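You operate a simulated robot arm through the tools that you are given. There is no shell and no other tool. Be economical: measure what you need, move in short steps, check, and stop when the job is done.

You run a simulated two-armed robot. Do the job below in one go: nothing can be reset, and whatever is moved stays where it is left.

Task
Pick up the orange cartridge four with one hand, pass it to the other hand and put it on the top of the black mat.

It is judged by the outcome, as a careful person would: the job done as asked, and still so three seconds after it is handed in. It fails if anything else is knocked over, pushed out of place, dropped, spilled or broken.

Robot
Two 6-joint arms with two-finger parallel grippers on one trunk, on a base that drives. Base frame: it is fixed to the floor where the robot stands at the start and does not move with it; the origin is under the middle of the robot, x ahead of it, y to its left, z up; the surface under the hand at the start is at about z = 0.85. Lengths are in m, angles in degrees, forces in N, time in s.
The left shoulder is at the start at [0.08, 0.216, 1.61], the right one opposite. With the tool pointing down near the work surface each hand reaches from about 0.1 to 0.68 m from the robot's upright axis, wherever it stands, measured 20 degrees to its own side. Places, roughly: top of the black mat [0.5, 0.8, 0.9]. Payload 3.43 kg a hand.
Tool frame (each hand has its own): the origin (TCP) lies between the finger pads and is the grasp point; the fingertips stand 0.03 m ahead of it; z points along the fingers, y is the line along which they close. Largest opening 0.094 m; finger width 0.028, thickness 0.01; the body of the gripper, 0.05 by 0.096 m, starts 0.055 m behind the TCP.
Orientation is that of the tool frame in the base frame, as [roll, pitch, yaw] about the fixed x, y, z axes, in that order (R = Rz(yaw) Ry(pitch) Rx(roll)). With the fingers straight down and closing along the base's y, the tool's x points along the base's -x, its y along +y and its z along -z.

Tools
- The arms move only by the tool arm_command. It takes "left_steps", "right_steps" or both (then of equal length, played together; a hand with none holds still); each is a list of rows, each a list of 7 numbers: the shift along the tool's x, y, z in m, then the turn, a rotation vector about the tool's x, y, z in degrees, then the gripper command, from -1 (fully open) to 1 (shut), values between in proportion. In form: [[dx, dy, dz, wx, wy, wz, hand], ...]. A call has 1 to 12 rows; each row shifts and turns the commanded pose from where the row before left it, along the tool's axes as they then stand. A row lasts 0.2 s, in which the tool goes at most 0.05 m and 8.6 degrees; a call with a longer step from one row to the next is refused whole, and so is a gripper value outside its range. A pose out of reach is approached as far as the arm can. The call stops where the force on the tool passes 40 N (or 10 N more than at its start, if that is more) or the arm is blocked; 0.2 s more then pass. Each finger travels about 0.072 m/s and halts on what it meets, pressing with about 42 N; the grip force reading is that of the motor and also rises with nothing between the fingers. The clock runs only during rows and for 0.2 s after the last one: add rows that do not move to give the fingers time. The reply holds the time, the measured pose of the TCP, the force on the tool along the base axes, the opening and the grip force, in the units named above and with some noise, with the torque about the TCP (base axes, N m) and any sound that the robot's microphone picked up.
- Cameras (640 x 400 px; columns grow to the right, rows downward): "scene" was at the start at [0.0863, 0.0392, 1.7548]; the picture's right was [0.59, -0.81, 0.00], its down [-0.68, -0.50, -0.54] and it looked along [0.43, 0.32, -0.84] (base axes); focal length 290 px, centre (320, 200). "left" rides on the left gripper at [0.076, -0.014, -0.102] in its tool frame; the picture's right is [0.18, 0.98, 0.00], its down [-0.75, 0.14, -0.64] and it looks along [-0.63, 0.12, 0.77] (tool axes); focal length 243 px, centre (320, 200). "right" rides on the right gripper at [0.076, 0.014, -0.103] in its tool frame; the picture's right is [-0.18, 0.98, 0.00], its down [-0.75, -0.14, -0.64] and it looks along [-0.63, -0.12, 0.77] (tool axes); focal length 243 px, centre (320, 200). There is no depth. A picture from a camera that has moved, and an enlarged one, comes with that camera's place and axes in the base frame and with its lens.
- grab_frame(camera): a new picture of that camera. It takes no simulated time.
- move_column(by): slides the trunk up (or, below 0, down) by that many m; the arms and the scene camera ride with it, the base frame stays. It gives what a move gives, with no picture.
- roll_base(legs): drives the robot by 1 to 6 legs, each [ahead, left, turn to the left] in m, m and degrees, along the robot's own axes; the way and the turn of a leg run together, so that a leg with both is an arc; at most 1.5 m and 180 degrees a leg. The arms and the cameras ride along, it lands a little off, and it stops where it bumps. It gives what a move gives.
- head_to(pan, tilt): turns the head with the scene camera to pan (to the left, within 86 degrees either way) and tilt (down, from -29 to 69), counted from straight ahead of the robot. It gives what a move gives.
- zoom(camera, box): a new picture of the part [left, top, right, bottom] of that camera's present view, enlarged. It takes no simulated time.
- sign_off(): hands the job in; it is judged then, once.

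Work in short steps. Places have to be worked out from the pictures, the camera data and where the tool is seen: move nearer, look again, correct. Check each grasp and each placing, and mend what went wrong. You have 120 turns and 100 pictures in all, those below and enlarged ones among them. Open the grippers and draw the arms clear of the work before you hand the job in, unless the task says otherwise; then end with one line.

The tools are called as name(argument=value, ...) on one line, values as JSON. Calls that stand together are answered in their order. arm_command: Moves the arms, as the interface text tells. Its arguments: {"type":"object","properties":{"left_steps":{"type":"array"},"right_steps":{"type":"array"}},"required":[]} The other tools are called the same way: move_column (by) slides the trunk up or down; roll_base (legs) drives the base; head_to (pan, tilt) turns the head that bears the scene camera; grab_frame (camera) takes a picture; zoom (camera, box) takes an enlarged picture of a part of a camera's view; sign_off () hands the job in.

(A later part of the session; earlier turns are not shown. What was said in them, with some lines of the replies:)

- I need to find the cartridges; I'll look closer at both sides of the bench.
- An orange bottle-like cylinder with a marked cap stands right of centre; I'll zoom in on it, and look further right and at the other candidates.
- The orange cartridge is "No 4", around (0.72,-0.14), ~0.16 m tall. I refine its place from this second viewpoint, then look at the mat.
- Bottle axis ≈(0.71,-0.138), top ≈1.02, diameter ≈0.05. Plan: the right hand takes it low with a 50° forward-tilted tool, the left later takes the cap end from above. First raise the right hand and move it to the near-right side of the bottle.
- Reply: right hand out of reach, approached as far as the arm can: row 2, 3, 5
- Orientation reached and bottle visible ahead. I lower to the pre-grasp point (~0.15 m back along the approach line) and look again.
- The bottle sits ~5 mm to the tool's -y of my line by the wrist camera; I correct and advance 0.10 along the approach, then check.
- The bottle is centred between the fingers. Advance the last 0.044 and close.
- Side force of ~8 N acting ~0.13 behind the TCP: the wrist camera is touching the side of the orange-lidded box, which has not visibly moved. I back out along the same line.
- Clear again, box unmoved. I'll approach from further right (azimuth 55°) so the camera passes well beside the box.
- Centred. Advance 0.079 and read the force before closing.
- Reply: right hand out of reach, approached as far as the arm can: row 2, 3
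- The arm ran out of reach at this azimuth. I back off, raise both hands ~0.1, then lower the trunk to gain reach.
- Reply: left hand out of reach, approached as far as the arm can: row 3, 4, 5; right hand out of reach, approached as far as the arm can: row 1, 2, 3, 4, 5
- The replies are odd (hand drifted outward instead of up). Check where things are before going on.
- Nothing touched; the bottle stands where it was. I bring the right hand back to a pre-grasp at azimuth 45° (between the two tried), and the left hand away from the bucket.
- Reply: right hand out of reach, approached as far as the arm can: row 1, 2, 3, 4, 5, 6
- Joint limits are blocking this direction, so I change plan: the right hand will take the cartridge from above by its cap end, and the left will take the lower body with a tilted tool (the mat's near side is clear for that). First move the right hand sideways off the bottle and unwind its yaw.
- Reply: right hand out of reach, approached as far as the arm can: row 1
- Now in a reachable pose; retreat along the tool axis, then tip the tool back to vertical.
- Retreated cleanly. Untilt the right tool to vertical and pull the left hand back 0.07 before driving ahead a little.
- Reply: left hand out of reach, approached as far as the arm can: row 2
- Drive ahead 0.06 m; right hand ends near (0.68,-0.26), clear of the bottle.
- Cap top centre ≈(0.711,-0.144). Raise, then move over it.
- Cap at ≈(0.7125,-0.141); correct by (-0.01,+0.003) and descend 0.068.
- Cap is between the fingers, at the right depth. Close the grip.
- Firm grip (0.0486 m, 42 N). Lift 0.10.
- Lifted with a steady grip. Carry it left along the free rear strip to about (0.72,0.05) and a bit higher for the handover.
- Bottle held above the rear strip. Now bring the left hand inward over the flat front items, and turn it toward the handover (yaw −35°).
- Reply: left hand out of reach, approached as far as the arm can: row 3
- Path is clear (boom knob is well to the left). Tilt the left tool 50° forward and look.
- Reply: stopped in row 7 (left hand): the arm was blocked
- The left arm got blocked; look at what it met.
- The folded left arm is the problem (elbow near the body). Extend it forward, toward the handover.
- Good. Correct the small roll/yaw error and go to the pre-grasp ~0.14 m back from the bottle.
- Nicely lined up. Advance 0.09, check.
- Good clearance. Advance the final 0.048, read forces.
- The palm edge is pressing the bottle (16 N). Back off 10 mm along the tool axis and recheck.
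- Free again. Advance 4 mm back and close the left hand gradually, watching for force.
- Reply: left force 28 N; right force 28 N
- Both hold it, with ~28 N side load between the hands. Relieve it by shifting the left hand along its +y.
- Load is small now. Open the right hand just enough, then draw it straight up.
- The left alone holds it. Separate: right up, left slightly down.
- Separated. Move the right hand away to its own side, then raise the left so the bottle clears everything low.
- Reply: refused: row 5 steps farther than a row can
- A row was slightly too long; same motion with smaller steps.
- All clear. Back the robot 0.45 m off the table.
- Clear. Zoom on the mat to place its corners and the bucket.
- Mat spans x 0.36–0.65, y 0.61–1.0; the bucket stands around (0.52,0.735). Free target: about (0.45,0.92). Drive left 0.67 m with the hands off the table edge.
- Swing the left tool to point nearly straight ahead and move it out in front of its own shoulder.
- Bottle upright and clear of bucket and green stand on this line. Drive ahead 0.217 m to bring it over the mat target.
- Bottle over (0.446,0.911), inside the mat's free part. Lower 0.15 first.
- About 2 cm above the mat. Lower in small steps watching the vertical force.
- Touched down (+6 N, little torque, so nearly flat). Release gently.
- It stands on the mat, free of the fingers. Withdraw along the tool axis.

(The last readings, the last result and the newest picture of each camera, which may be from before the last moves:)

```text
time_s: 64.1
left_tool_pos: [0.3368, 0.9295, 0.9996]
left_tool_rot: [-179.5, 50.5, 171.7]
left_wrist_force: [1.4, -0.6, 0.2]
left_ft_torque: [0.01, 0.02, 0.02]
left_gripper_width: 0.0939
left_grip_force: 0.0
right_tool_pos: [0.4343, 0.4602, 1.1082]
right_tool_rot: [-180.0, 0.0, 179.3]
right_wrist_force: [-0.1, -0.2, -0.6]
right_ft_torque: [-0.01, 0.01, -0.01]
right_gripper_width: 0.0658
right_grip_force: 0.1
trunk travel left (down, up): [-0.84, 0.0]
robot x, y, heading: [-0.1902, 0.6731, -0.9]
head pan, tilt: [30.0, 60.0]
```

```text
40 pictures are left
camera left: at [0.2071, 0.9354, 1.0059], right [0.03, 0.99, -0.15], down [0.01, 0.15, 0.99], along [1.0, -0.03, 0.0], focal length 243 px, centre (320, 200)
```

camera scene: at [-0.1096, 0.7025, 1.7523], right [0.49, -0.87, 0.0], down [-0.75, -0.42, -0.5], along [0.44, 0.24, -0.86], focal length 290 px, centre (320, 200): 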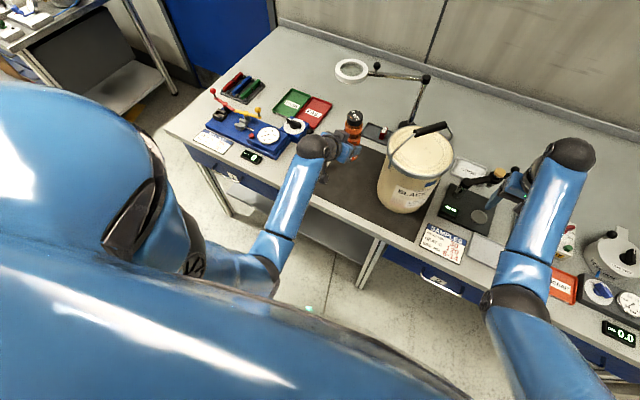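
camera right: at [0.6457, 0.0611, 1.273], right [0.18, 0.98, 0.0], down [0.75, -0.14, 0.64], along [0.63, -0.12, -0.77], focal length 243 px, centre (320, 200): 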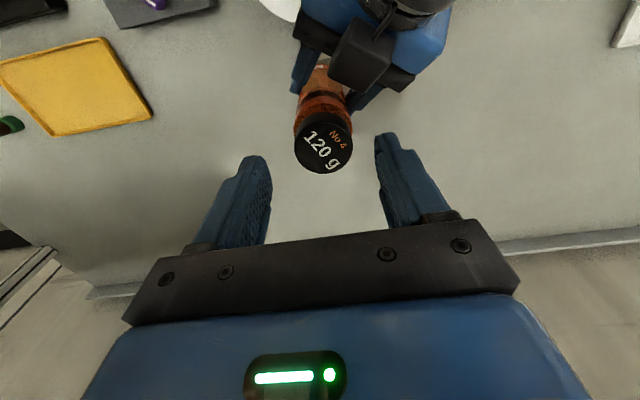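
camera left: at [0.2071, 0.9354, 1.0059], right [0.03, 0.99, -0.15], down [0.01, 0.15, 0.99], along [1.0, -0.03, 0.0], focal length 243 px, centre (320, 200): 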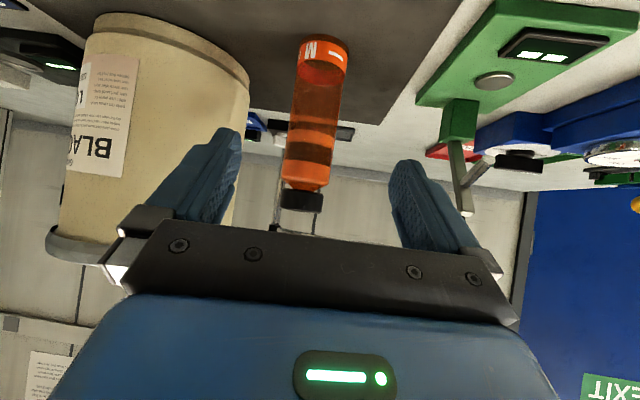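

The cartridge stands upright on the mat. Open the right hand and back the robot away, then take a last look.

arm_command(right_steps=[[0, 0, 0, 0, 0, 0, -1], [0, 0, 0, 0, 0, 0, -1]])

roll_base(legs=[[-0.3, 0, 0]])

grab_frame(camera="scene")

head_to(pan=-20, tilt=45)

grab_frame(camera="scene")

```text
time_s: 64.7
left_tool_pos: [0.3348, 0.9305, 1.0]
left_tool_rot: [-179.5, 50.5, 171.6]
left_wrist_force: [-0.2, 0.2, -0.5]
left_ft_torque: [0.03, 0.0, 0.02]
left_gripper_width: 0.0941
left_grip_force: 0.0
right_tool_pos: [0.4333, 0.4608, 1.1088]
right_tool_rot: [-180.0, 0.0, 179.2]
right_wrist_force: [0.3, -0.7, 0.5]
right_ft_torque: [-0.01, 0.01, -0.06]
right_gripper_width: 0.0939
right_grip_force: 0.2
trunk travel left (down, up): [-0.84, 0.0]
robot x, y, heading: [-0.191, 0.6747, -0.9]
head pan, tilt: [30.0, 60.0]
```

```text
time_s: 66.7
left_tool_pos: [0.0424, 0.9324, 0.9982]
left_tool_rot: [-179.4, 50.3, 171.6]
left_wrist_force: [-0.6, -0.5, 0.0]
left_ft_torque: [0.0, 0.02, 0.0]
left_gripper_width: 0.0937
left_grip_force: 0.2
right_tool_pos: [0.1398, 0.4625, 1.107]
right_tool_rot: [179.9, -0.2, 179.2]
right_wrist_force: [-0.7, -0.1, 0.6]
right_ft_torque: [0.0, -0.01, -0.02]
right_gripper_width: 0.0939
right_grip_force: 0.1
trunk travel left (down, up): [-0.84, 0.0]
robot x, y, heading: [-0.4853, 0.6779, -0.7]
head pan, tilt: [30.0, 60.0]
```

```text
39 pictures are left
camera scene: at [-0.3943, 0.706, 1.7516], right [0.49, -0.87, 0.0], down [-0.76, -0.42, -0.5], along [0.43, 0.24, -0.87], focal length 290 px, centre (320, 200)
```

scene: 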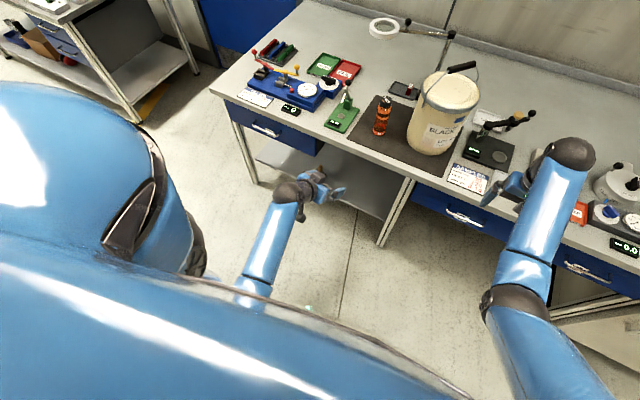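

```text
time_s: 67.9
left_tool_pos: [0.0402, 0.933, 1.0]
left_tool_rot: [-179.5, 50.5, 171.6]
left_wrist_force: [0.5, -0.1, -0.1]
left_ft_torque: [0.01, -0.01, 0.02]
left_gripper_width: 0.094
left_grip_force: 0.1
right_tool_pos: [0.1381, 0.4631, 1.1081]
right_tool_rot: [-179.9, -0.1, 179.2]
right_wrist_force: [-1.1, -0.4, -0.4]
right_ft_torque: [-0.03, 0.02, 0.0]
right_gripper_width: 0.0941
right_grip_force: 0.1
trunk travel left (down, up): [-0.84, 0.0]
robot x, y, heading: [-0.4846, 0.6737, -1.0]
head pan, tilt: [-20.0, 45.0]
```

```text
38 pictures are left
camera scene: at [-0.3804, 0.6447, 1.7713], right [-0.35, -0.94, 0.0], down [-0.66, 0.25, -0.71], along [0.66, -0.25, -0.71], focal length 290 px, centre (320, 200)
```

scene: 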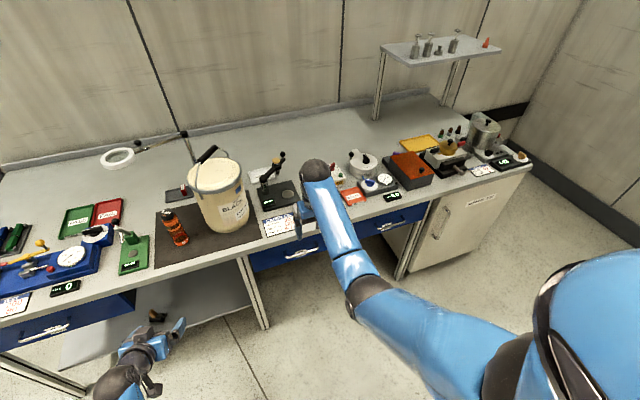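

The cartridge stands upright on the mat, everything else is in place, and both hands are open and clear. Hand in.

sign_off()

```text
The job is handed in.
```

The right hand picked up orange cartridge No 4 and passed it to the left, which stood it upright on the black mat's free area; the only snag was the right wrist camera lightly touching the orange-lidded box early on, and it didn't visibly move.
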